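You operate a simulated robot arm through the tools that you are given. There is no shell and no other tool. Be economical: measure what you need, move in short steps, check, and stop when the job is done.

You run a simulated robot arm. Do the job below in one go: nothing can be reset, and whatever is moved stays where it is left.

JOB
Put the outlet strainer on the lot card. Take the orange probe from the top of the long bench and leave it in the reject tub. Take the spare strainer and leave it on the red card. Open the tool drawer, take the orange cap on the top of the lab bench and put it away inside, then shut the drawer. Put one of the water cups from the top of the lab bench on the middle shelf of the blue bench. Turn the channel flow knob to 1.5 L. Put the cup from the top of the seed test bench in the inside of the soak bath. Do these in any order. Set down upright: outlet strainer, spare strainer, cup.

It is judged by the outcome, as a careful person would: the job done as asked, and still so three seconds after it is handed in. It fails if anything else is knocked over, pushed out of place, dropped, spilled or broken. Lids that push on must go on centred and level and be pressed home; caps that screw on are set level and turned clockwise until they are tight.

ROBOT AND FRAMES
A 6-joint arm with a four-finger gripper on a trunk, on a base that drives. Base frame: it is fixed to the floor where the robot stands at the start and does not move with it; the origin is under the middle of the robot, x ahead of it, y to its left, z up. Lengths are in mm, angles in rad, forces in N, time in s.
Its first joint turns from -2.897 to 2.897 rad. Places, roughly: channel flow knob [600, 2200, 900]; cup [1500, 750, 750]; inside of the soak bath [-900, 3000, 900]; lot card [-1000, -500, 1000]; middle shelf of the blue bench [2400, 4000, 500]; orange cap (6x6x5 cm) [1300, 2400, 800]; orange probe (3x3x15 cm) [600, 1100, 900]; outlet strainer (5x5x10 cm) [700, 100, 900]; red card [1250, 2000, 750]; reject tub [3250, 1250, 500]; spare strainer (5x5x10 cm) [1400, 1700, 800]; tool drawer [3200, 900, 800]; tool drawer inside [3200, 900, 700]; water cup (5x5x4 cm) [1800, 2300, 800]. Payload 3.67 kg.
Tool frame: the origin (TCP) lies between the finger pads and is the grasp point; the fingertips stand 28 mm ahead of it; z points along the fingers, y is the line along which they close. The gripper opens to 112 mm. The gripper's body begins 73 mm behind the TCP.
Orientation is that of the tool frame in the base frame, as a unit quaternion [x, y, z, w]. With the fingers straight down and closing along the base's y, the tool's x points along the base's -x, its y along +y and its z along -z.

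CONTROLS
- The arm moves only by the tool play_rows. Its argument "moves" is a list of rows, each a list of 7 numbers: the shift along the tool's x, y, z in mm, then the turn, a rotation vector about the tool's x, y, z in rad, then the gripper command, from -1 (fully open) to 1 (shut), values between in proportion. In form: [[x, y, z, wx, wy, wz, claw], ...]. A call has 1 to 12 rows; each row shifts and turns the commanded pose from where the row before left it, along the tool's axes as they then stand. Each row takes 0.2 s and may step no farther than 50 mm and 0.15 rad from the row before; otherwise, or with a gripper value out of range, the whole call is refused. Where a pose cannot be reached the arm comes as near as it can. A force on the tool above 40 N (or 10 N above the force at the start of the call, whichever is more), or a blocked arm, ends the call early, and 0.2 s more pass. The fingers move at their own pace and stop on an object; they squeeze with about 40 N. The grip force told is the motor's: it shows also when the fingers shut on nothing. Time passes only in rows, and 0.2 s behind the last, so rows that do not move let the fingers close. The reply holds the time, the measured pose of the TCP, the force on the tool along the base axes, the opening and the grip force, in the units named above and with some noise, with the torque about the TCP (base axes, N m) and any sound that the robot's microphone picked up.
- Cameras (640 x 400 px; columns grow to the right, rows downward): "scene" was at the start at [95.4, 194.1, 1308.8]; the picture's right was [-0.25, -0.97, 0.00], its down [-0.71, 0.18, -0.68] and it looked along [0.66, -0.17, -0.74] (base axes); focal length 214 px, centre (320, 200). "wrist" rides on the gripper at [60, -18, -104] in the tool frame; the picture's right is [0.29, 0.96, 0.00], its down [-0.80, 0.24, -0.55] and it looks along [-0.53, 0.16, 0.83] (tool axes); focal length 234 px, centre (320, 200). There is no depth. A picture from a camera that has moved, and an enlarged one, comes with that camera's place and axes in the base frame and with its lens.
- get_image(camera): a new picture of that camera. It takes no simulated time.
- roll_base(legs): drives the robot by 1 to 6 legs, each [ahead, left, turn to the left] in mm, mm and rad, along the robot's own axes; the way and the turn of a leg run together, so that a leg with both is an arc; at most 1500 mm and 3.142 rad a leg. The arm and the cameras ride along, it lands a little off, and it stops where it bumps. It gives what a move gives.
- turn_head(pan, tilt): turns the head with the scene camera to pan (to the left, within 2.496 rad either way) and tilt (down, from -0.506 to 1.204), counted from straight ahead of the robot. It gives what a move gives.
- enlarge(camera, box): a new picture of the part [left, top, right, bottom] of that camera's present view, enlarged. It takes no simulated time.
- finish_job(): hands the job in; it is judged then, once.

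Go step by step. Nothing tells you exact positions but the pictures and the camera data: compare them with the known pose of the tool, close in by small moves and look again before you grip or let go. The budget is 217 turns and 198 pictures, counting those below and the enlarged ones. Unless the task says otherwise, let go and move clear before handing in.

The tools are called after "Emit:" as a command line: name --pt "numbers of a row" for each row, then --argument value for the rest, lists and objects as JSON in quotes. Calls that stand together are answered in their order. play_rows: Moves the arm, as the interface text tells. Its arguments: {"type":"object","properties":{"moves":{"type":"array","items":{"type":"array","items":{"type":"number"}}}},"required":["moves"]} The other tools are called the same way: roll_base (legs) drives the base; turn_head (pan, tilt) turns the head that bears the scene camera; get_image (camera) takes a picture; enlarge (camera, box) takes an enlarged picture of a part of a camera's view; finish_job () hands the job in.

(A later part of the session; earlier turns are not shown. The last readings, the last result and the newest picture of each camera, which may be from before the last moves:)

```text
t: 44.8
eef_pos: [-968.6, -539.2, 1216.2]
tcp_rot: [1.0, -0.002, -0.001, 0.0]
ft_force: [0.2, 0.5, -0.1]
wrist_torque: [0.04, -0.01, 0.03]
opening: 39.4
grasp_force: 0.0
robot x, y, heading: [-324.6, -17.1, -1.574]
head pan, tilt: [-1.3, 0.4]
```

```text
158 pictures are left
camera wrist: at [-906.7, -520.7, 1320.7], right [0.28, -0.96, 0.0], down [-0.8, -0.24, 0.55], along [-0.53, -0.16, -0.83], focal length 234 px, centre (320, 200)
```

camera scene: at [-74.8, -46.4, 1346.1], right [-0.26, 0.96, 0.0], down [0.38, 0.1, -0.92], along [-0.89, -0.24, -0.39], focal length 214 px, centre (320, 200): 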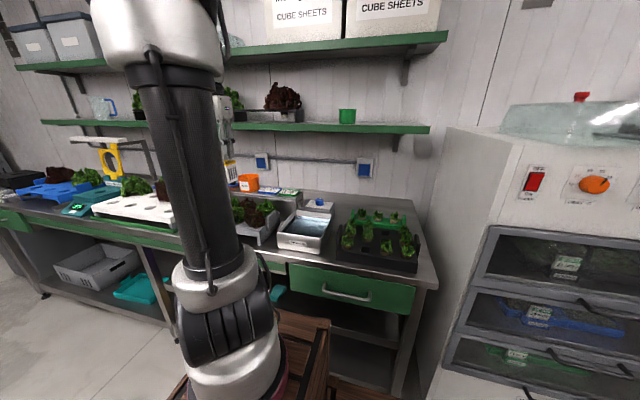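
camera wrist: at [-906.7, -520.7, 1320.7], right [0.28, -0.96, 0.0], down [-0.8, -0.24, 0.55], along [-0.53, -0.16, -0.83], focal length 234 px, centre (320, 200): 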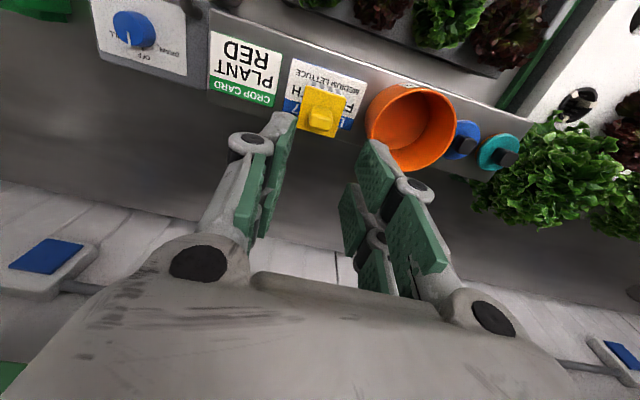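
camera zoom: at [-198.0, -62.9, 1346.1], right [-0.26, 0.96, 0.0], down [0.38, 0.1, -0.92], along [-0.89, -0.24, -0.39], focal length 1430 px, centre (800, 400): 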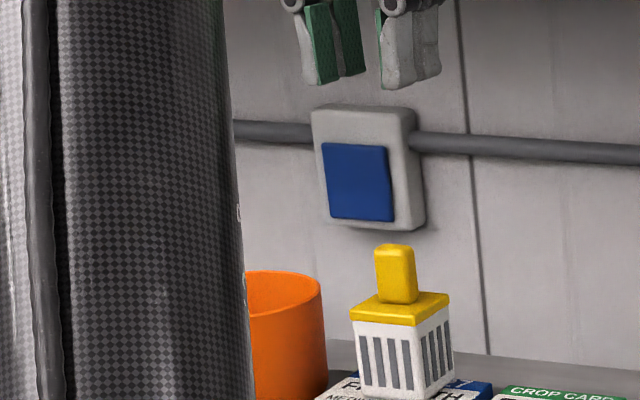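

The outlet strainer stands on the lot card. Next I'll pull the arm in and turn around to reach the long bench for the flow knob.

Emit:
play_rows --pt "45 0 0 0 0 0 0.3" --pt "45 0 0 0 0 0 0.3" --pt "45 0 0 0 0 0 0.3" --pt "45 -12 0 0 0 0 0.3" --pt "45 -12 0 0 0 0 0.3" --pt "30 -12 0 0 0 0 0.3"

Emit:
roll_base --legs '[[80, 150, 0], [0, 0, 1.571], [0, 0, 1.571]]'

Emit:
turn_head --pan 0 --tilt 0.4

Emit:
get_image --camera "scene"

```text
t: 46.2
eef_pos: [-712.2, -503.5, 1210.0]
tcp_rot: [1.0, -0.003, 0.002, -0.001]
ft_force: [-0.6, -0.6, -0.3]
wrist_torque: [0.03, -0.03, -0.01]
opening: 39.1
grasp_force: 0.1
robot x, y, heading: [-322.4, -14.8, -1.573]
head pan, tilt: [-1.3, 0.4]
```

```text
t: 55.2
eef_pos: [242.2, 370.4, 1211.6]
tcp_rot: [0.027, 1.0, 0.001, 0.0]
ft_force: [-0.1, -0.6, -0.2]
wrist_torque: [0.01, -0.03, -0.02]
opening: 39.3
grasp_force: 0.1
robot x, y, heading: [-173.2, -98.9, 1.517]
head pan, tilt: [-1.3, 0.4]
```

```text
t: 56.7
eef_pos: [242.4, 371.5, 1211.5]
tcp_rot: [0.029, 1.0, 0.0, -0.001]
ft_force: [-0.2, 0.0, 0.1]
wrist_torque: [-0.01, 0.0, -0.01]
opening: 39.0
grasp_force: 0.0
robot x, y, heading: [-172.6, -100.2, 1.518]
head pan, tilt: [0.0, 0.4]
```

```text
157 pictures are left
camera scene: at [-382.0, 26.3, 1346.1], right [1.0, -0.05, 0.0], down [-0.02, -0.39, -0.92], along [0.05, 0.92, -0.39], focal length 214 px, centre (320, 200)
```

scene: 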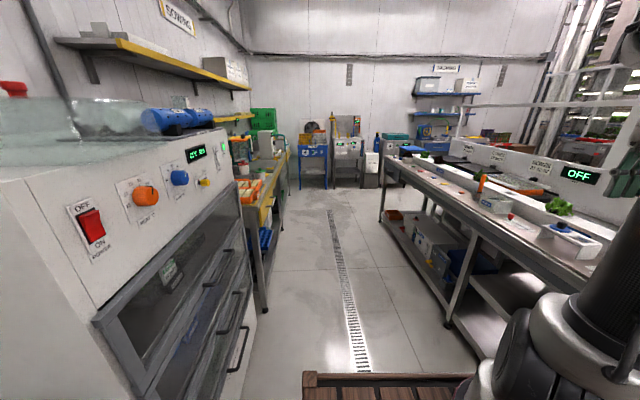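

I'm now facing along the aisle. I'll drive ahead to view the console on the right.

Emit:
roll_base --legs '[[0, 0, 0.053], [900, 0, 0]]'

Emit:
turn_head --pan -0.7 --tilt 0.5

Emit:
get_image --camera "scene"

Emit:
get_image --camera "wrist"

```text
t: 61.9
eef_pos: [212.8, 1304.2, 1212.3]
tcp_rot: [0.0, 1.0, 0.0, -0.001]
ft_force: [0.2, 0.3, 0.4]
wrist_torque: [0.01, 0.01, 0.02]
opening: 39.2
grasp_force: 0.1
robot x, y, heading: [-173.0, 815.1, 1.575]
head pan, tilt: [0.0, 0.4]
```

```text
t: 62.9
eef_pos: [212.8, 1304.2, 1210.9]
tcp_rot: [0.0, 1.0, 0.0, 0.0]
ft_force: [-0.3, -0.9, 0.9]
wrist_torque: [-0.02, 0.0, 0.0]
opening: 39.3
grasp_force: 0.1
robot x, y, heading: [-172.4, 811.0, 1.576]
head pan, tilt: [-0.7, 0.499]
```

```text
156 pictures are left
camera scene: at [-331.2, 902.9, 1337.0], right [0.77, -0.64, 0.0], down [-0.31, -0.37, -0.88], along [0.56, 0.67, -0.48], focal length 214 px, centre (320, 200)
```

scene: 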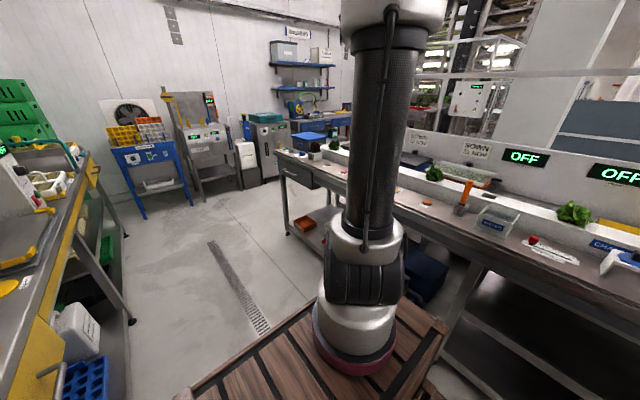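

```text
155 pictures are left
camera wrist: at [154.9, 1287.4, 1316.0], right [-0.29, 0.96, 0.0], down [0.8, 0.24, 0.55], along [0.53, 0.16, -0.83], focal length 234 px, centre (320, 200)
```

wrist: 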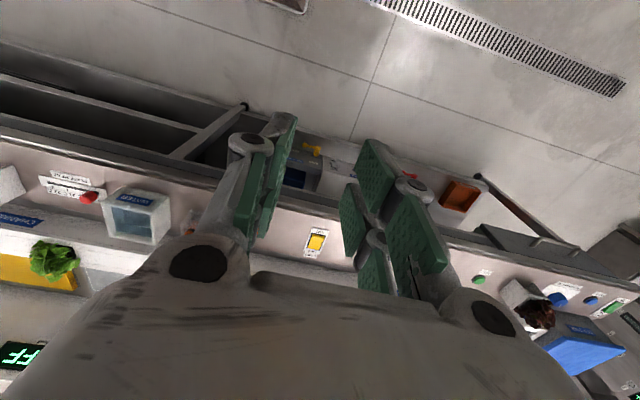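

Emit:
enlarge --camera "scene" --box '[400, 140, 640, 290]'

Emit:
enlarge --camera "scene" --box '[260, 120, 460, 245]'

Emit:
enlarge --camera "wrist" --box '[280, 180, 640, 400]'

```text
2.67 times, centred on (520, 215) of scene
camera zoom: at [-331.2, 902.9, 1337.0], right [0.77, -0.64, 0.0], down [-0.31, -0.37, -0.88], along [0.56, 0.67, -0.48], focal length 572 px, centre (-213, 160)
```

zoom: 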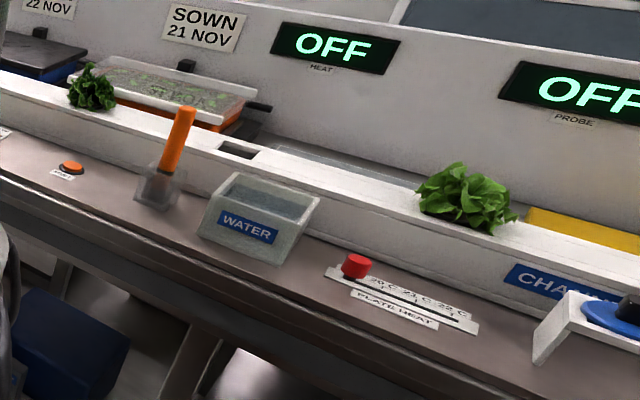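

```text
3.20 times, centred on (360, 182) of scene
camera zoom: at [-331.2, 902.9, 1337.0], right [0.77, -0.64, 0.0], down [-0.31, -0.37, -0.88], along [0.56, 0.67, -0.48], focal length 686 px, centre (192, 256)
```

zoom: 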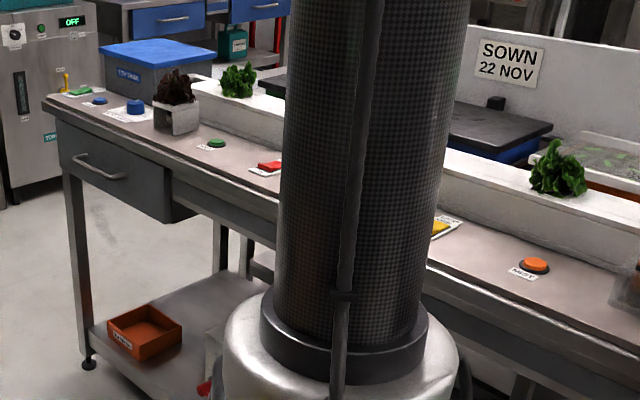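

```text
1.78 times, centred on (460, 290) of wrist
camera zoom: at [154.9, 1287.4, 1316.0], right [-0.29, 0.96, 0.0], down [0.8, 0.24, 0.55], along [0.53, 0.16, -0.83], focal length 416 px, centre (71, 40)
```

zoom: 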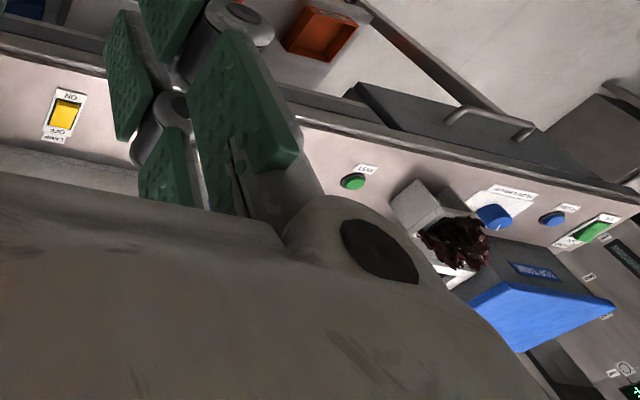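

The orange probe stands in a holder at about y=1100, and a blue dial near the far end is likely the flow knob. I'll drive on to it.

Emit:
roll_base --legs '[[850, 0, 0]]'

Emit:
turn_head --pan -0.9 --tilt 0.6

Emit:
get_image --camera "scene"

Emit:
get_image --camera "wrist"

```text
t: 67.4
eef_pos: [224.3, 2144.0, 1211.7]
tcp_rot: [0.007, 1.0, 0.0, 0.0]
ft_force: [0.5, 0.8, 0.7]
wrist_torque: [0.01, 0.04, -0.01]
opening: 39.2
grasp_force: 0.1
robot x, y, heading: [-171.1, 1662.0, 1.559]
head pan, tilt: [-0.7, 0.499]
```

```text
t: 68.2
eef_pos: [224.5, 2145.0, 1212.0]
tcp_rot: [0.008, 1.0, 0.0, 0.0]
ft_force: [-0.3, 1.3, 0.1]
wrist_torque: [-0.01, 0.0, -0.01]
opening: 39.1
grasp_force: 0.1
robot x, y, heading: [-169.3, 1661.6, 1.56]
head pan, tilt: [-0.901, 0.6]
```

```text
151 pictures are left
camera scene: at [-315.6, 1735.3, 1327.9], right [0.61, -0.79, 0.0], down [-0.45, -0.35, -0.83], along [0.65, 0.51, -0.56], focal length 214 px, centre (320, 200)
```

scene: 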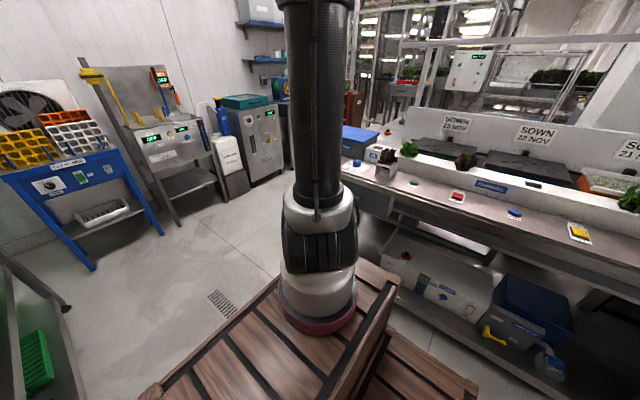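

```text
150 pictures are left
camera wrist: at [165.2, 2128.0, 1316.0], right [-0.27, 0.96, 0.0], down [0.8, 0.23, 0.55], along [0.53, 0.15, -0.83], focal length 234 px, centre (320, 200)
```

wrist: 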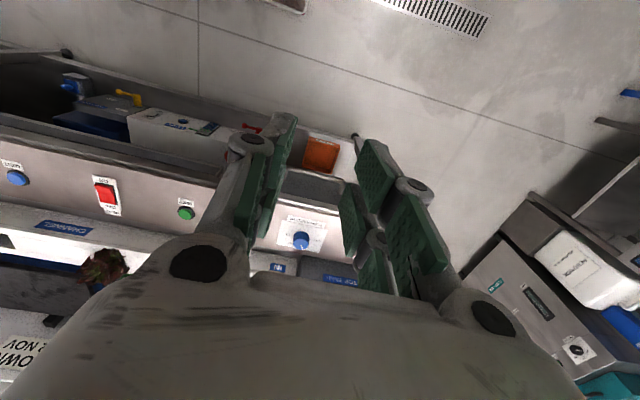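

Emit:
enlarge --camera "wrist" --box '[260, 190, 356, 250]'

Emit:
enlarge --camera "scene" --box '[340, 130, 500, 230]'

```text
6.67 times, centred on (308, 220) of wrist
camera zoom: at [165.2, 2128.0, 1316.0], right [-0.27, 0.96, 0.0], down [0.8, 0.23, 0.55], along [0.53, 0.15, -0.83], focal length 1561 px, centre (400, 67)
```

zoom: 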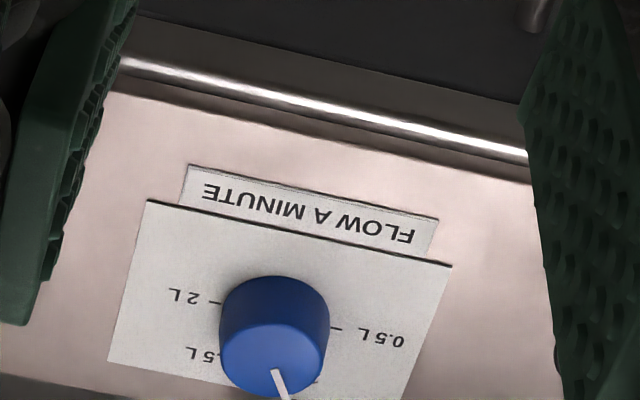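

```text
4.00 times, centred on (420, 180) of scene
camera zoom: at [-315.6, 1735.3, 1327.9], right [0.61, -0.79, 0.0], down [-0.45, -0.35, -0.83], along [0.65, 0.51, -0.56], focal length 858 px, centre (-80, 280)
```

zoom: 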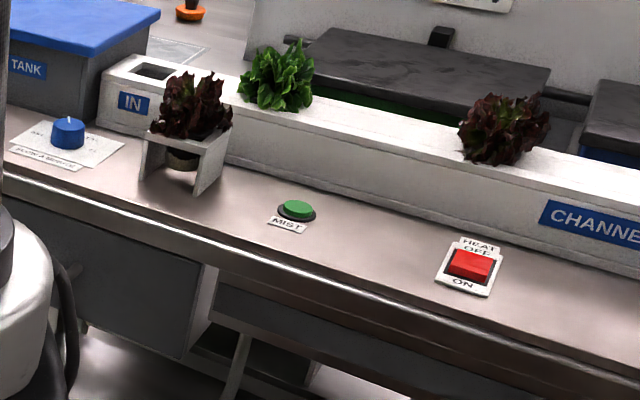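

This is the FLOW A MINUTE dial. I'll move the base 100 mm nearer and lower the tool for a close view.

Emit:
roll_base --legs '[[0, -100, 0]]'

Emit:
play_rows --pt "-40 8 20 0 0 0 0.1" --pt "-40 8 20 0 0 0 0.1" --pt "-40 8 30 0 0 0 0.1" --pt "-40 8 30 0 0 0 0.1" --pt "-40 8 30 0 0 0 0.1" --pt "0 0 40 0 0 0 0.1"

Emit:
get_image --camera "wrist"

Emit:
enlarge --camera "wrist" --box '[240, 100, 400, 200]'

```text
t: 69.3
eef_pos: [321.9, 2144.3, 1211.7]
tcp_rot: [0.006, 1.0, -0.001, 0.001]
ft_force: [0.3, 0.2, 0.6]
wrist_torque: [-0.02, 0.06, 0.0]
opening: 39.3
grasp_force: 0.0
robot x, y, heading: [-68.5, 1661.8, 1.559]
head pan, tilt: [-0.901, 0.6]
```

```text
refused: row 3 steps farther than a row can; nothing moved
```

```text
147 pictures are left
camera wrist: at [262.9, 2127.4, 1316.0], right [-0.28, 0.96, 0.0], down [0.8, 0.23, 0.55], along [0.53, 0.15, -0.83], focal length 234 px, centre (320, 200)
```

wrist: 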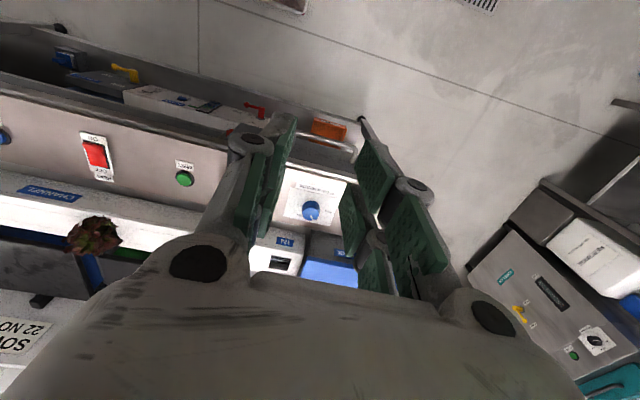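

```text
4.00 times, centred on (320, 150) of wrist
camera zoom: at [262.9, 2127.4, 1316.0], right [-0.28, 0.96, 0.0], down [0.8, 0.23, 0.55], along [0.53, 0.15, -0.83], focal length 937 px, centre (320, 400)
```

zoom: 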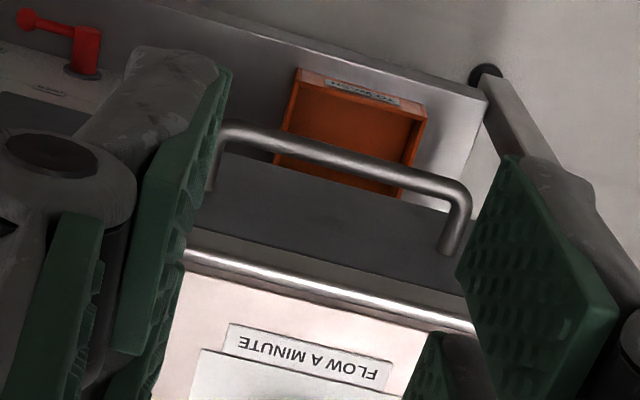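

Emit:
play_rows --pt "-40 8 20 0 0 0 0.1" --pt "-40 8 20 0 0 0 0.1" --pt "-38 8 28 0 0 0 0.1" --pt "-38 8 28 0 0 0 0.1" --pt "-38 8 28 0 0 0 0.1" --pt "-20 5 40 0 0 0 0.1"

Emit:
get_image --camera "wrist"

Emit:
enlarge --camera "wrist" --box '[240, 100, 400, 200]'

```text
t: 70.7
eef_pos: [536.0, 2185.9, 1049.1]
tcp_rot: [0.006, 1.0, 0.001, 0.002]
ft_force: [-0.5, -0.6, 1.5]
wrist_torque: [0.02, -0.04, 0.0]
opening: 50.5
grasp_force: 0.1
robot x, y, heading: [-71.0, 1656.6, 1.56]
head pan, tilt: [-0.901, 0.6]
```

```text
145 pictures are left
camera wrist: at [476.7, 2169.7, 1153.0], right [-0.28, 0.96, 0.0], down [0.8, 0.23, 0.56], along [0.53, 0.15, -0.83], focal length 234 px, centre (320, 200)
```

wrist: 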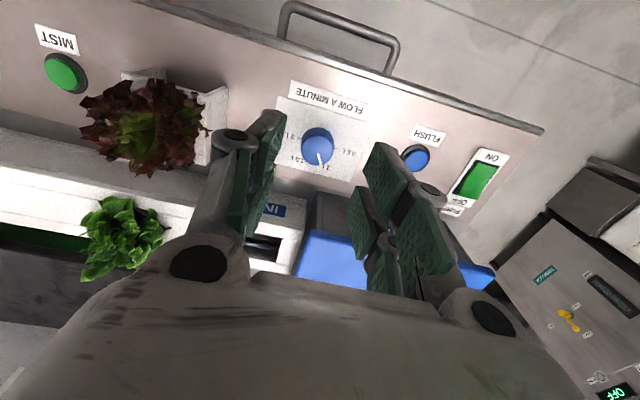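

```text
4.00 times, centred on (320, 150) of wrist
camera zoom: at [476.7, 2169.7, 1153.0], right [-0.28, 0.96, 0.0], down [0.8, 0.23, 0.56], along [0.53, 0.15, -0.83], focal length 937 px, centre (320, 400)
```

zoom: 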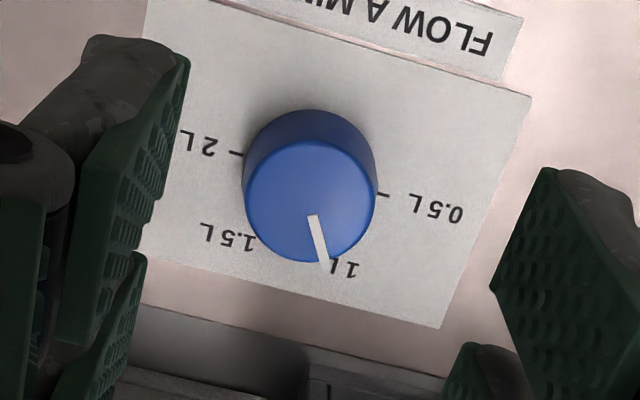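

The pointer is at 1 L and marks are 60° apart; it needs a 60° clockwise turn. I'll move above the knob (about 583, 2196).

Emit:
play_rows --pt "-24 5 30 0 0 0 -0.4" --pt "-23 5 30 0 0 0 -0.4" --pt "0 0 40 0 0 0 -0.4"

Emit:
enlarge --camera "wrist" --box '[200, 100, 440, 250]'

Emit:
enlarge --camera "scene" --box '[330, 110, 450, 185]'

```text
t: 71.5
eef_pos: [582.5, 2192.4, 945.8]
tcp_rot: [0.005, 1.0, 0.0, 0.0]
ft_force: [-0.9, -0.7, 0.9]
wrist_torque: [0.01, -0.03, 0.02]
opening: 78.4
grasp_force: 0.0
robot x, y, heading: [-71.7, 1658.2, 1.559]
head pan, tilt: [-0.901, 0.6]
```

```text
2.67 times, centred on (320, 175) of wrist
camera zoom: at [524.2, 2175.5, 1050.0], right [-0.28, 0.96, 0.0], down [0.8, 0.23, 0.56], along [0.53, 0.15, -0.83], focal length 624 px, centre (320, 267)
```

zoom: 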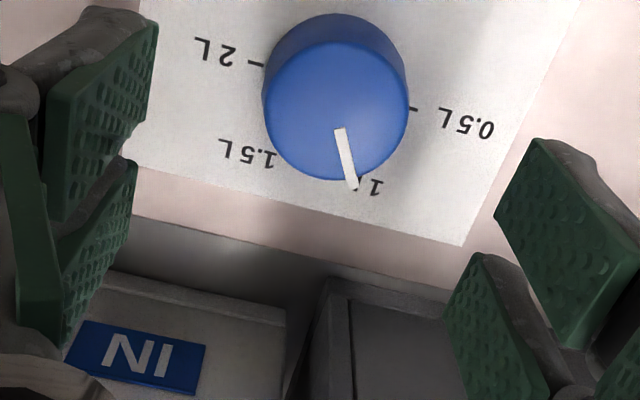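

```text
5.33 times, centred on (390, 148) of scene
camera zoom: at [-217.6, 1733.8, 1327.9], right [0.61, -0.79, 0.0], down [-0.45, -0.35, -0.83], along [0.65, 0.51, -0.56], focal length 1144 px, centre (-53, 480)
```

zoom: 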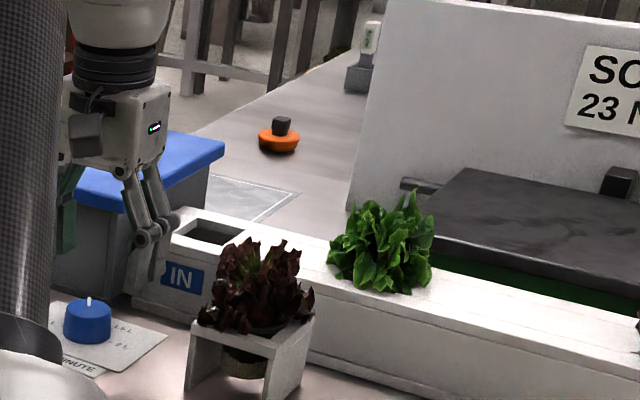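

Emit:
play_rows --pt "5 3 0 0 0 -0.13 -0.4" --pt "0 0 0 0 0 -0.13 -0.4" --pt "0 0 15 0 0 -0.13 -0.4" --pt "0 0 15 0 0 -0.13 -0.4"

Emit:
enlarge --camera "wrist" --box '[200, 100, 440, 250]'

Emit:
enlarge --camera "scene" --box '[330, 110, 450, 185]'

```text
t: 72.5
eef_pos: [579.6, 2198.0, 916.7]
tcp_rot: [-0.252, 0.968, 0.0, 0.0]
ft_force: [0.4, -0.2, -0.4]
wrist_torque: [0.01, -0.03, 0.0]
opening: 78.5
grasp_force: 0.0
robot x, y, heading: [-73.6, 1658.3, 1.564]
head pan, tilt: [-0.901, 0.6]
```

```text
2.67 times, centred on (320, 175) of wrist
camera zoom: at [536.2, 2154.8, 1021.8], right [-0.72, 0.7, 0.0], down [0.58, 0.6, 0.55], along [0.39, 0.4, -0.83], focal length 624 px, centre (320, 267)
```

zoom: 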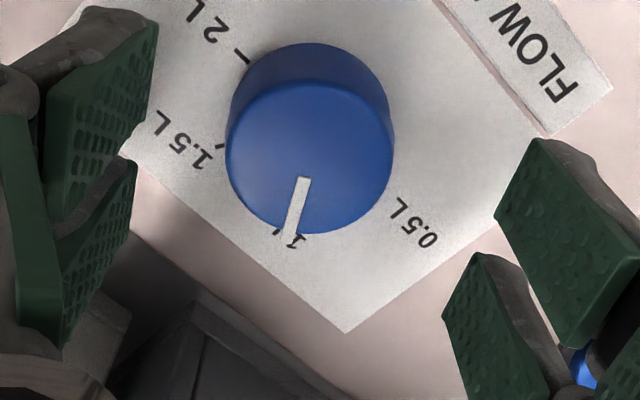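

```text
5.33 times, centred on (390, 148) of scene
camera zoom: at [-217.4, 1734.0, 1327.9], right [0.61, -0.79, 0.0], down [-0.45, -0.35, -0.83], along [0.65, 0.51, -0.56], focal length 1144 px, centre (-53, 480)
```

zoom: 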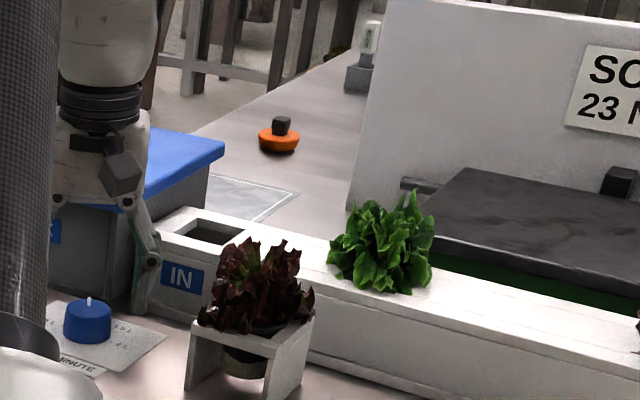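

Emit:
play_rows --pt "3.5 -3 8 0 0 0 -0.4" --pt "0 0 8 0 0 0 -0.4" --pt "0 0 0 0 0 0 0.2" --pt "0 0 0 0 0 0 0.6" --pt "0 0 0 0 0 0 0.6"

Emit:
enlarge --camera "wrist" --box '[200, 100, 440, 250]'

```text
t: 73.7
eef_pos: [577.7, 2194.9, 899.8]
tcp_rot: [-0.252, 0.968, 0.0, 0.001]
ft_force: [2.5, -3.3, -2.2]
wrist_torque: [0.06, -0.39, -0.03]
opening: 39.3
grasp_force: 44.9
robot x, y, heading: [-69.0, 1655.3, 1.56]
head pan, tilt: [-0.901, 0.6]
```

```text
2.67 times, centred on (320, 175) of wrist
camera zoom: at [534.3, 2150.2, 1004.2], right [-0.72, 0.7, 0.0], down [0.58, 0.6, 0.55], along [0.39, 0.4, -0.83], focal length 624 px, centre (320, 267)
```

zoom: 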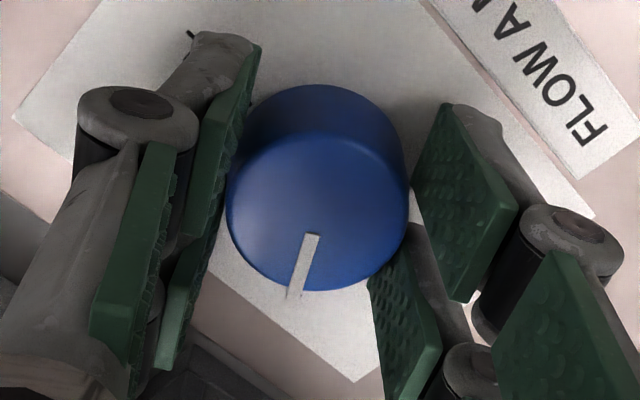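

Emit:
play_rows --pt "0 0 0 0 0 0.131 0.6" --pt "0 0 0 0 0 0.131 0.6" --pt "0 0 0 0 0 0.131 0.6" --pt "0 0 0 0 0 0.131 0.6" --pt "0 0 0 0 0 0.131 0.6" --pt "0 0 0 0 0 0.131 0.6" --pt "0 0 0 0 0 0.131 0.6" --pt "0 0 0 0 0 0.13 0.6"

Emit:
enlarge --camera "wrist" --box '[200, 100, 440, 250]'

```text
t: 75.5
eef_pos: [578.8, 2195.4, 900.8]
tcp_rot: [0.268, 0.963, 0.0, 0.0]
ft_force: [2.9, 21.9, -16.1]
wrist_torque: [0.45, 0.17, 0.05]
opening: 38.5
grasp_force: 44.7
robot x, y, heading: [-70.0, 1660.3, 1.558]
head pan, tilt: [-0.901, 0.6]
```

```text
2.67 times, centred on (320, 175) of wrist
camera zoom: at [518.2, 2212.0, 1005.7], right [0.25, 0.97, 0.0], down [0.81, -0.21, 0.55], along [0.54, -0.14, -0.83], focal length 624 px, centre (320, 267)
```

zoom: 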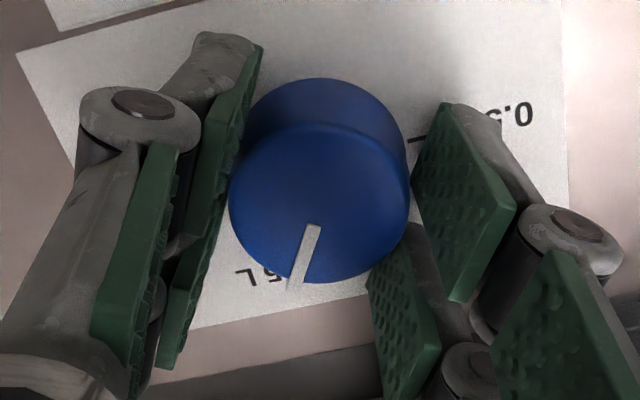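

Emit:
play_rows --pt "0 0 0 0 0 0 -0.4" --pt "0 0 0 0 0 0 -0.4" --pt "0 0 -20 0 0 0 -0.4" --pt "0 0 -40 0 0 -0.13 -0.4" --pt "0 0 -40 0 0 -0.13 -0.4" --pt "0 0 -40 0 0 -0.13 -0.4" --pt "0 0 -10 0 0 -0.13 -0.4"

Emit:
enlarge --camera "wrist" --box '[240, 100, 400, 200]'

```text
t: 77.1
eef_pos: [577.7, 2192.3, 1050.8]
tcp_rot: [0.009, 1.0, 0.0, 0.0]
ft_force: [1.2, 0.2, -0.5]
wrist_torque: [-0.03, 0.01, 0.0]
opening: 78.4
grasp_force: 0.1
robot x, y, heading: [-72.7, 1655.5, 1.559]
head pan, tilt: [-0.901, 0.6]
```

```text
4.00 times, centred on (320, 150) of wrist
camera zoom: at [517.5, 2177.2, 1155.5], right [-0.27, 0.96, 0.0], down [0.8, 0.23, 0.55], along [0.53, 0.15, -0.83], focal length 937 px, centre (320, 400)
```

zoom: 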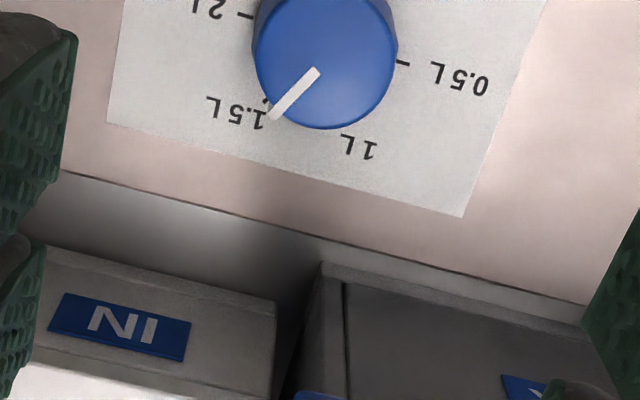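

Emit:
play_rows --pt "35 0 -10 0 0 0 -0.4" --pt "35 0 -10 0 0 0 -0.4"

Emit:
enlarge --camera "wrist" --box '[264, 120, 376, 190]'

```text
t: 77.7
eef_pos: [505.6, 2193.3, 1069.2]
tcp_rot: [0.01, 1.0, -0.001, 0.0]
ft_force: [0.5, 0.4, -0.2]
wrist_torque: [0.01, 0.07, 0.01]
opening: 78.4
grasp_force: 0.0
robot x, y, heading: [-72.4, 1657.5, 1.565]
head pan, tilt: [-0.901, 0.6]
```

```text
5.71 times, centred on (320, 155) of wrist
camera zoom: at [447.7, 2176.7, 1173.4], right [-0.27, 0.96, 0.0], down [0.8, 0.22, 0.55], along [0.53, 0.15, -0.83], focal length 1338 px, centre (320, 457)
```

zoom: 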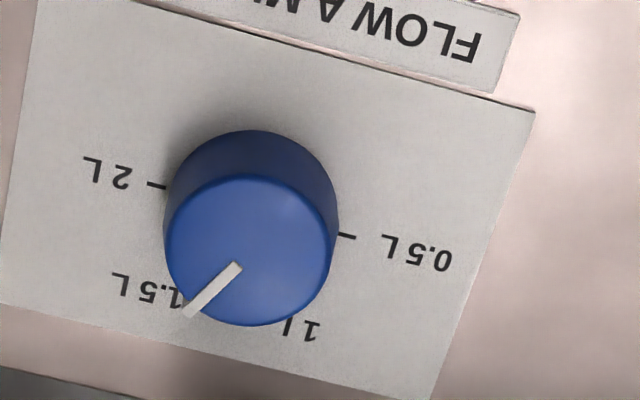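

Emit:
enlarge --camera "wrist" --box '[276, 138, 340, 178]'

```text
10.00 times, centred on (308, 158) of wrist
camera zoom: at [447.7, 2176.7, 1173.4], right [-0.27, 0.96, 0.0], down [0.8, 0.22, 0.55], along [0.53, 0.15, -0.83], focal length 2342 px, centre (440, 620)
```

zoom: 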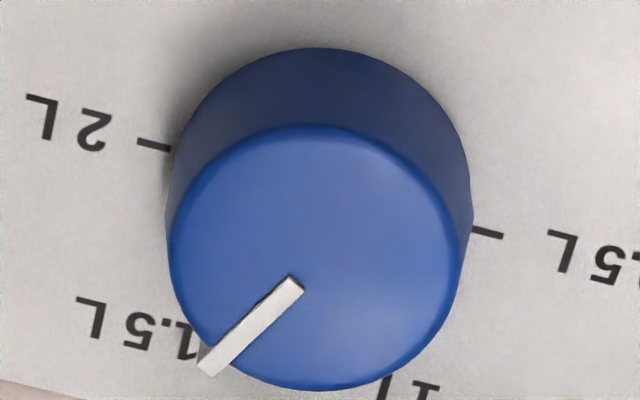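

The pointer is on 1.5 L. Next is the orange probe: I'll raise, retract and drive back.

Emit:
play_rows --pt "45 0 -20 0 0 0 -0.4" --pt "45 0 -20 0 0 0 -0.4" --pt "40 0 -28 0 0 0 -0.4" --pt "30 0 -38 0 0 0 -0.4" --pt "0 0 -40 0 0 0 -0.4"

Emit:
roll_base --legs '[[-1050, 0, 0]]'

Emit:
get_image --camera "wrist"

Emit:
get_image --camera "scene"

```text
t: 78.9
eef_pos: [346.2, 2198.1, 1217.4]
tcp_rot: [0.011, 1.0, -0.001, 0.0]
ft_force: [-0.3, 0.6, -0.2]
wrist_torque: [-0.01, 0.01, -0.03]
opening: 78.3
grasp_force: 0.1
robot x, y, heading: [-69.5, 1658.2, 1.56]
head pan, tilt: [-0.901, 0.6]
```

```text
t: 84.2
eef_pos: [336.0, 1166.8, 1217.9]
tcp_rot: [0.01, 1.0, 0.0, -0.001]
ft_force: [0.4, -0.1, -0.2]
wrist_torque: [0.0, -0.02, 0.03]
opening: 78.2
grasp_force: 0.0
robot x, y, heading: [-83.3, 623.9, 1.558]
head pan, tilt: [-0.901, 0.6]
```

```text
134 pictures are left
camera wrist: at [277.0, 1151.1, 1321.4], right [-0.27, 0.96, 0.0], down [0.8, 0.22, 0.55], along [0.53, 0.15, -0.83], focal length 234 px, centre (320, 200)
```

wrist: 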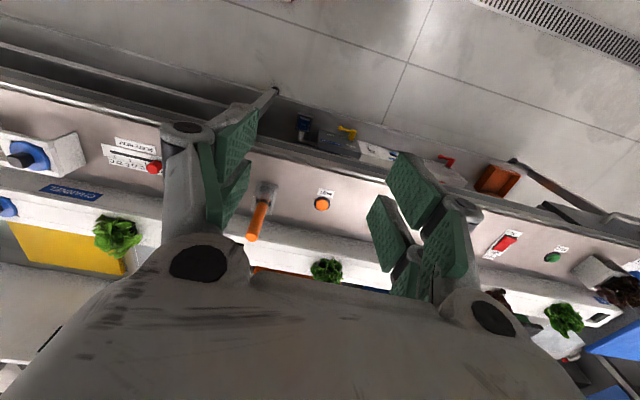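

```text
133 pictures are left
camera scene: at [-227.6, 701.7, 1327.9], right [0.61, -0.79, 0.0], down [-0.45, -0.35, -0.83], along [0.65, 0.51, -0.56], focal length 214 px, centre (320, 200)
```

scene: 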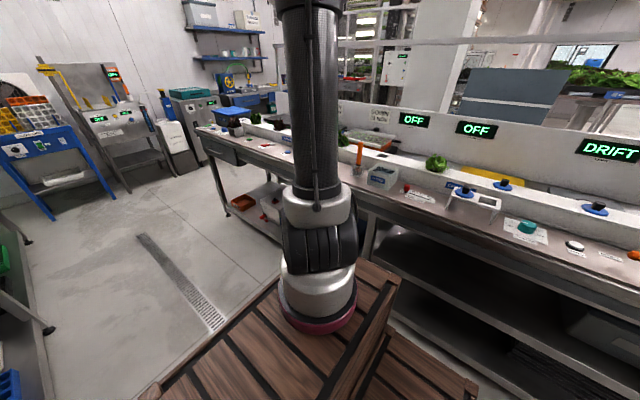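

The probe stands vertically at about (581, 1112), with its top at about z=1009. I'll move above it.

Emit:
play_rows --pt "-48 -10 5 0 0 0 -0.2" --pt "-48 -10 5 0 0 0 -0.2" --pt "-48 -10 5 0 0 0 -0.2" --pt "-48 -10 5 0 0 0 -0.2" --pt "-48 -10 5 0 0 0 -0.2" --pt "0 0 40 0 0 0 -0.2" --pt "0 0 40 0 0 0 -0.2"

Emit:
get_image --camera "wrist"

Emit:
enlarge --camera "scene" --box '[320, 110, 440, 185]'

```text
t: 85.8
eef_pos: [577.2, 1111.9, 1112.5]
tcp_rot: [0.01, 1.0, 0.0, -0.001]
ft_force: [0.1, -0.6, 0.6]
wrist_torque: [0.04, 0.0, 0.01]
opening: 67.1
grasp_force: 0.2
robot x, y, heading: [-82.8, 623.5, 1.56]
head pan, tilt: [-0.901, 0.6]
```

```text
132 pictures are left
camera wrist: at [517.7, 1096.5, 1217.6], right [-0.27, 0.96, 0.0], down [0.8, 0.22, 0.55], along [0.53, 0.15, -0.83], focal length 234 px, centre (320, 200)
```

wrist: 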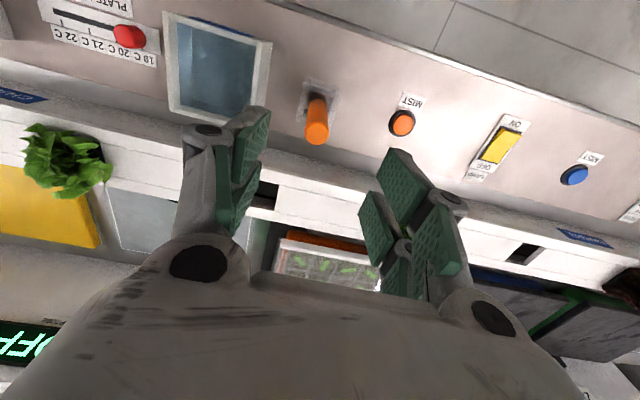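

```text
5.33 times, centred on (380, 148) of scene
camera zoom: at [-227.7, 701.6, 1327.9], right [0.61, -0.79, 0.0], down [-0.45, -0.35, -0.83], along [0.65, 0.51, -0.56], focal length 1144 px, centre (0, 480)
```

zoom: 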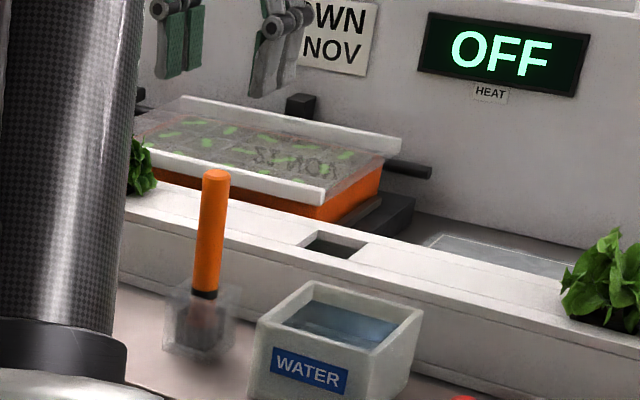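

Emit:
play_rows --pt "0 1 45 0 0 0 -0.2" --pt "0 0 45 0 0 0 -0.2" --pt "0 0 35 0 0 0 -0.2" --pt "0 0 0 0 0 0 0.4" --pt "0 0 0 0 0 0 1" --pt "0 0 0 0 0 0 1"

Emit:
get_image --camera "wrist"

```text
t: 87.2
eef_pos: [574.5, 1110.2, 985.1]
tcp_rot: [0.01, 1.0, 0.0, 0.0]
ft_force: [0.5, 0.3, -0.5]
wrist_torque: [0.03, -0.07, 0.03]
opening: 17.2
grasp_force: 40.2
robot x, y, heading: [-79.3, 626.5, 1.559]
head pan, tilt: [-0.901, 0.6]
```

```text
130 pictures are left
camera wrist: at [515.4, 1094.7, 1090.1], right [-0.27, 0.96, 0.0], down [0.8, 0.22, 0.55], along [0.53, 0.15, -0.83], focal length 234 px, centre (320, 200)
```

wrist: 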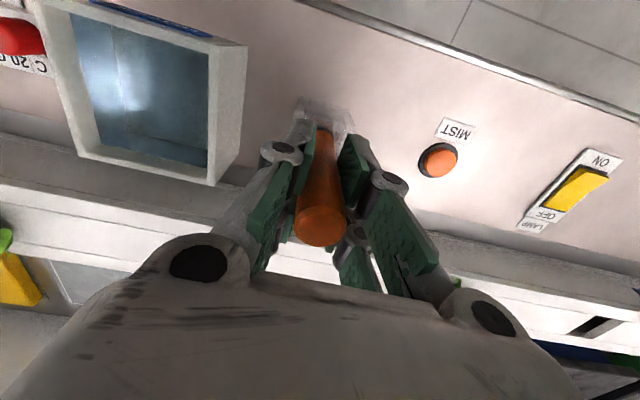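

Emit:
play_rows --pt "0 0 -20 0 0 0 1" --pt "0 0 -40 0 0 0 1" --pt "0 0 -45 0 0 0 1" --pt "0 0 -45 0 0 0 1" --pt "0 0 -45 0 0 0 1" --pt "48 0 -5 0 0 0 1" --pt "48 0 -5 0 0 0 1" --pt "48 0 -5 0 0 0 1" --pt "48 0 -5 0 0 0 1"

Emit:
turn_head --pan 0.0 --tilt 0.4

Emit:
get_image --camera "wrist"

Emit:
get_image --camera "scene"

```text
t: 89.2
eef_pos: [381.8, 1115.6, 1201.3]
tcp_rot: [0.01, 1.0, -0.001, 0.0]
ft_force: [1.0, -0.3, -1.7]
wrist_torque: [0.0, 0.07, 0.04]
opening: 16.8
grasp_force: 40.3
robot x, y, heading: [-81.9, 626.8, 1.561]
head pan, tilt: [-0.901, 0.6]
```

```text
t: 90.4
eef_pos: [379.7, 1116.3, 1201.6]
tcp_rot: [0.01, 1.0, 0.0, -0.001]
ft_force: [-0.5, 0.4, -1.4]
wrist_torque: [-0.01, -0.04, -0.02]
opening: 16.9
grasp_force: 40.0
robot x, y, heading: [-82.4, 630.6, 1.558]
head pan, tilt: [0.0, 0.4]
```

```text
129 pictures are left
camera wrist: at [322.3, 1100.5, 1306.0], right [-0.27, 0.96, 0.0], down [0.8, 0.22, 0.55], along [0.53, 0.15, -0.83], focal length 234 px, centre (320, 200)
```

wrist: 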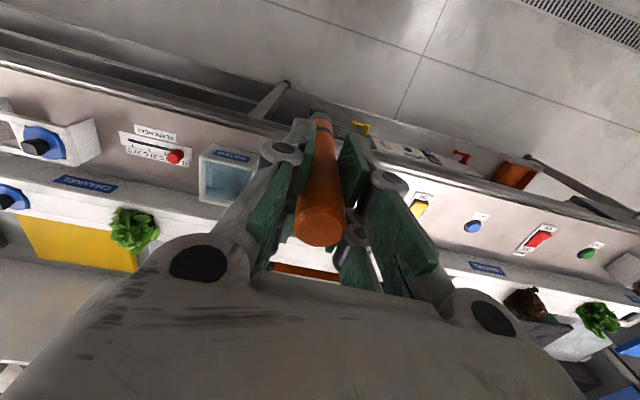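

```text
128 pictures are left
camera scene: at [-296.5, 740.2, 1346.1], right [1.0, -0.01, 0.0], down [0.0, -0.39, -0.92], along [0.01, 0.92, -0.39], focal length 214 px, centre (320, 200)
```

scene: 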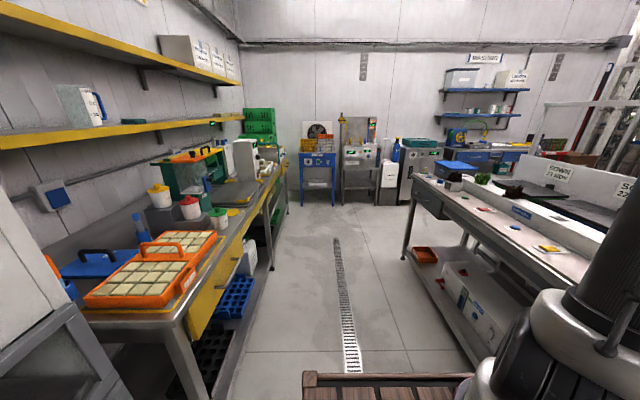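

The probe is held. I'll swing the arm to the front for travel, then drive to the end of the aisle.

Emit:
play_rows --pt "36 4.5 0 0 0 -0.131 1" --pt "35.1 9.2 0 0 0 -0.131 1" --pt "33.6 13.7 0 0 0 -0.131 1" --pt "31.5 17.9 0 0 0 -0.131 1" --pt "28.9 21.9 0 0 0 -0.131 1" --pt "25.8 25.5 0 0 0 -0.131 1" --pt "22.2 28.6 0 0 0 -0.131 1" --pt "18.3 31.3 0 0 0 -0.131 1" --pt "14 33.4 0 0 0 -0.131 1" --pt "9.6 35 0 0 0 -0.131 1" --pt "4.9 35.9 0 0 0 -0.131 1" --pt "0.2 36.3 0 0 0 -0.131 1"

Emit:
roll_base --legs '[[1400, 0, 0], [600, 0, 0]]'

Emit:
turn_head --pan -0.9 --tilt 0.5

Emit:
get_image --camera "scene"

Emit:
turn_head --pan 0.7 --tilt 0.5

Emit:
get_image --camera "scene"

```text
t: 93.0
eef_pos: [-49.1, 1177.8, 1202.8]
tcp_rot: [-0.701, 0.713, -0.001, 0.0]
ft_force: [0.3, 0.0, 0.2]
wrist_torque: [0.03, 0.01, -0.03]
opening: 17.1
grasp_force: 40.5
robot x, y, heading: [-80.0, 623.4, 1.556]
head pan, tilt: [0.0, 0.4]
```

```text
t: 103.1
eef_pos: [-38.6, 3197.0, 1201.9]
tcp_rot: [-0.706, 0.708, 0.0, 0.0]
ft_force: [0.6, 0.3, -0.6]
wrist_torque: [-0.02, 0.02, -0.02]
opening: 16.8
grasp_force: 40.0
robot x, y, heading: [-61.5, 2649.0, 1.57]
head pan, tilt: [0.0, 0.4]
```

```text
t: 104.3
eef_pos: [-38.9, 3197.7, 1201.8]
tcp_rot: [-0.706, 0.708, 0.0, -0.001]
ft_force: [0.5, -2.0, -1.3]
wrist_torque: [0.01, 0.0, 0.03]
opening: 17.0
grasp_force: 40.3
robot x, y, heading: [-61.5, 2647.6, 1.577]
head pan, tilt: [-0.901, 0.499]
```

```text
127 pictures are left
camera scene: at [-209.0, 2721.6, 1337.0], right [0.63, -0.78, 0.0], down [-0.37, -0.3, -0.88], along [0.69, 0.55, -0.48], focal length 214 px, centre (320, 200)
```

scene: 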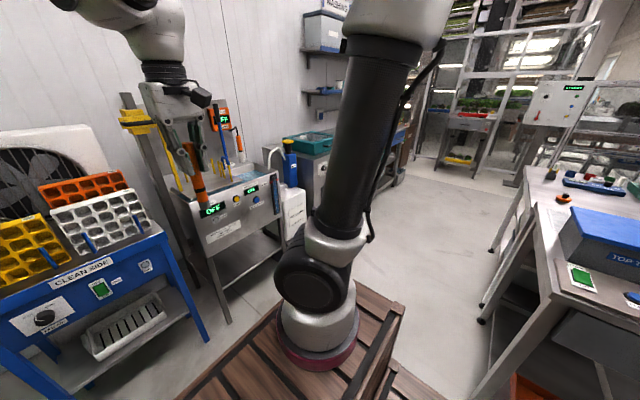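

```text
t: 106.0
eef_pos: [-40.1, 3198.1, 1202.4]
tcp_rot: [-0.705, 0.709, 0.0, 0.001]
ft_force: [0.7, 0.0, -1.6]
wrist_torque: [0.03, -0.01, -0.02]
opening: 17.0
grasp_force: 39.8
robot x, y, heading: [-63.0, 2644.4, 1.573]
head pan, tilt: [0.7, 0.499]
```

```text
126 pictures are left
camera scene: at [-338.9, 2734.1, 1337.0], right [0.76, 0.65, 0.0], down [0.31, -0.37, -0.88], along [-0.57, 0.67, -0.48], focal length 214 px, centre (320, 200)
```

scene: 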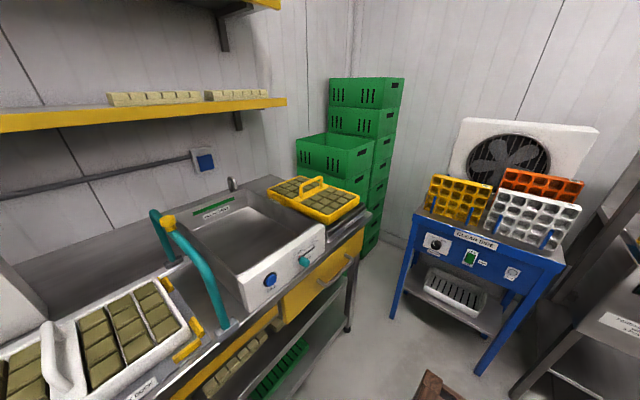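

The soak bath is the steel basin on the left. I'll turn right into the cross corridor toward the far side.

Emit:
roll_base --legs '[[130, 0, 0], [0, 0, -1.571]]'

Emit:
turn_head --pan 0.0 --tilt 0.45

Emit:
get_image --camera "scene"

Emit:
turn_head --pan -0.8 --tilt 0.45

Emit:
get_image --camera "scene"

```text
t: 111.0
eef_pos: [487.5, 2756.4, 1201.8]
tcp_rot: [-0.002, 1.0, 0.0, 0.001]
ft_force: [-0.2, 1.3, -0.6]
wrist_torque: [0.0, 0.01, -0.02]
opening: 17.2
grasp_force: 39.7
robot x, y, heading: [-69.3, 2777.7, 0.017]
head pan, tilt: [0.7, 0.499]
```

```text
t: 112.1
eef_pos: [487.3, 2757.0, 1202.2]
tcp_rot: [-0.002, 1.0, 0.0, -0.001]
ft_force: [0.4, -0.5, -1.4]
wrist_torque: [0.01, 0.0, 0.0]
opening: 17.3
grasp_force: 40.0
robot x, y, heading: [-62.4, 2777.9, 0.017]
head pan, tilt: [0.0, 0.45]
```

```text
125 pictures are left
camera scene: at [44.1, 2991.9, 1341.4], right [0.01, -1.0, 0.0], down [-0.44, -0.01, -0.9], along [0.9, 0.01, -0.44], focal length 214 px, centre (320, 200)
```

scene: 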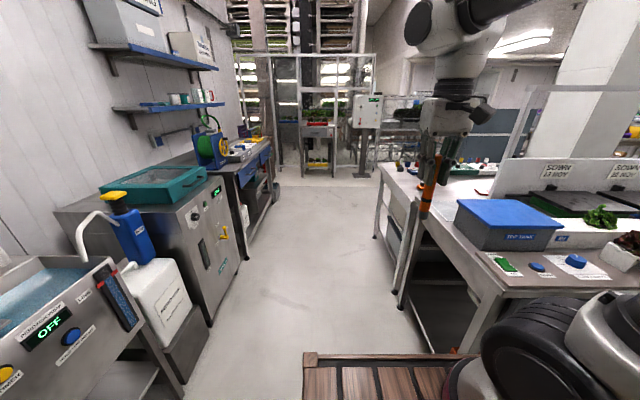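

```text
t: 113.2
eef_pos: [487.6, 2755.5, 1202.6]
tcp_rot: [-0.002, 1.0, 0.001, 0.0]
ft_force: [0.1, -0.4, -0.7]
wrist_torque: [0.0, 0.04, -0.03]
opening: 17.0
grasp_force: 39.4
robot x, y, heading: [-66.6, 2772.6, 0.012]
head pan, tilt: [-0.799, 0.45]
```

```text
124 pictures are left
camera scene: at [17.1, 2925.7, 1341.4], right [-0.71, -0.71, 0.0], down [-0.31, 0.31, -0.9], along [0.64, -0.64, -0.44], focal length 214 px, centre (320, 200)
```

scene: 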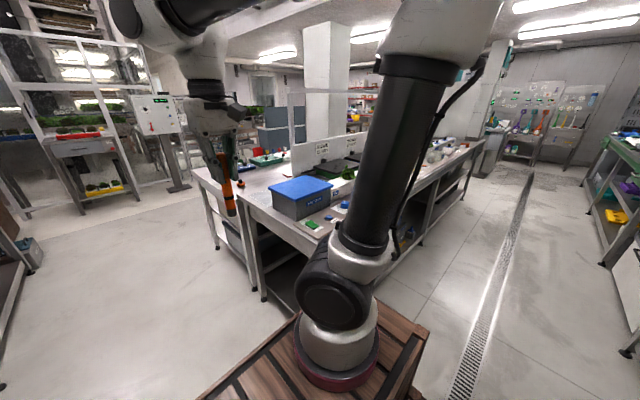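

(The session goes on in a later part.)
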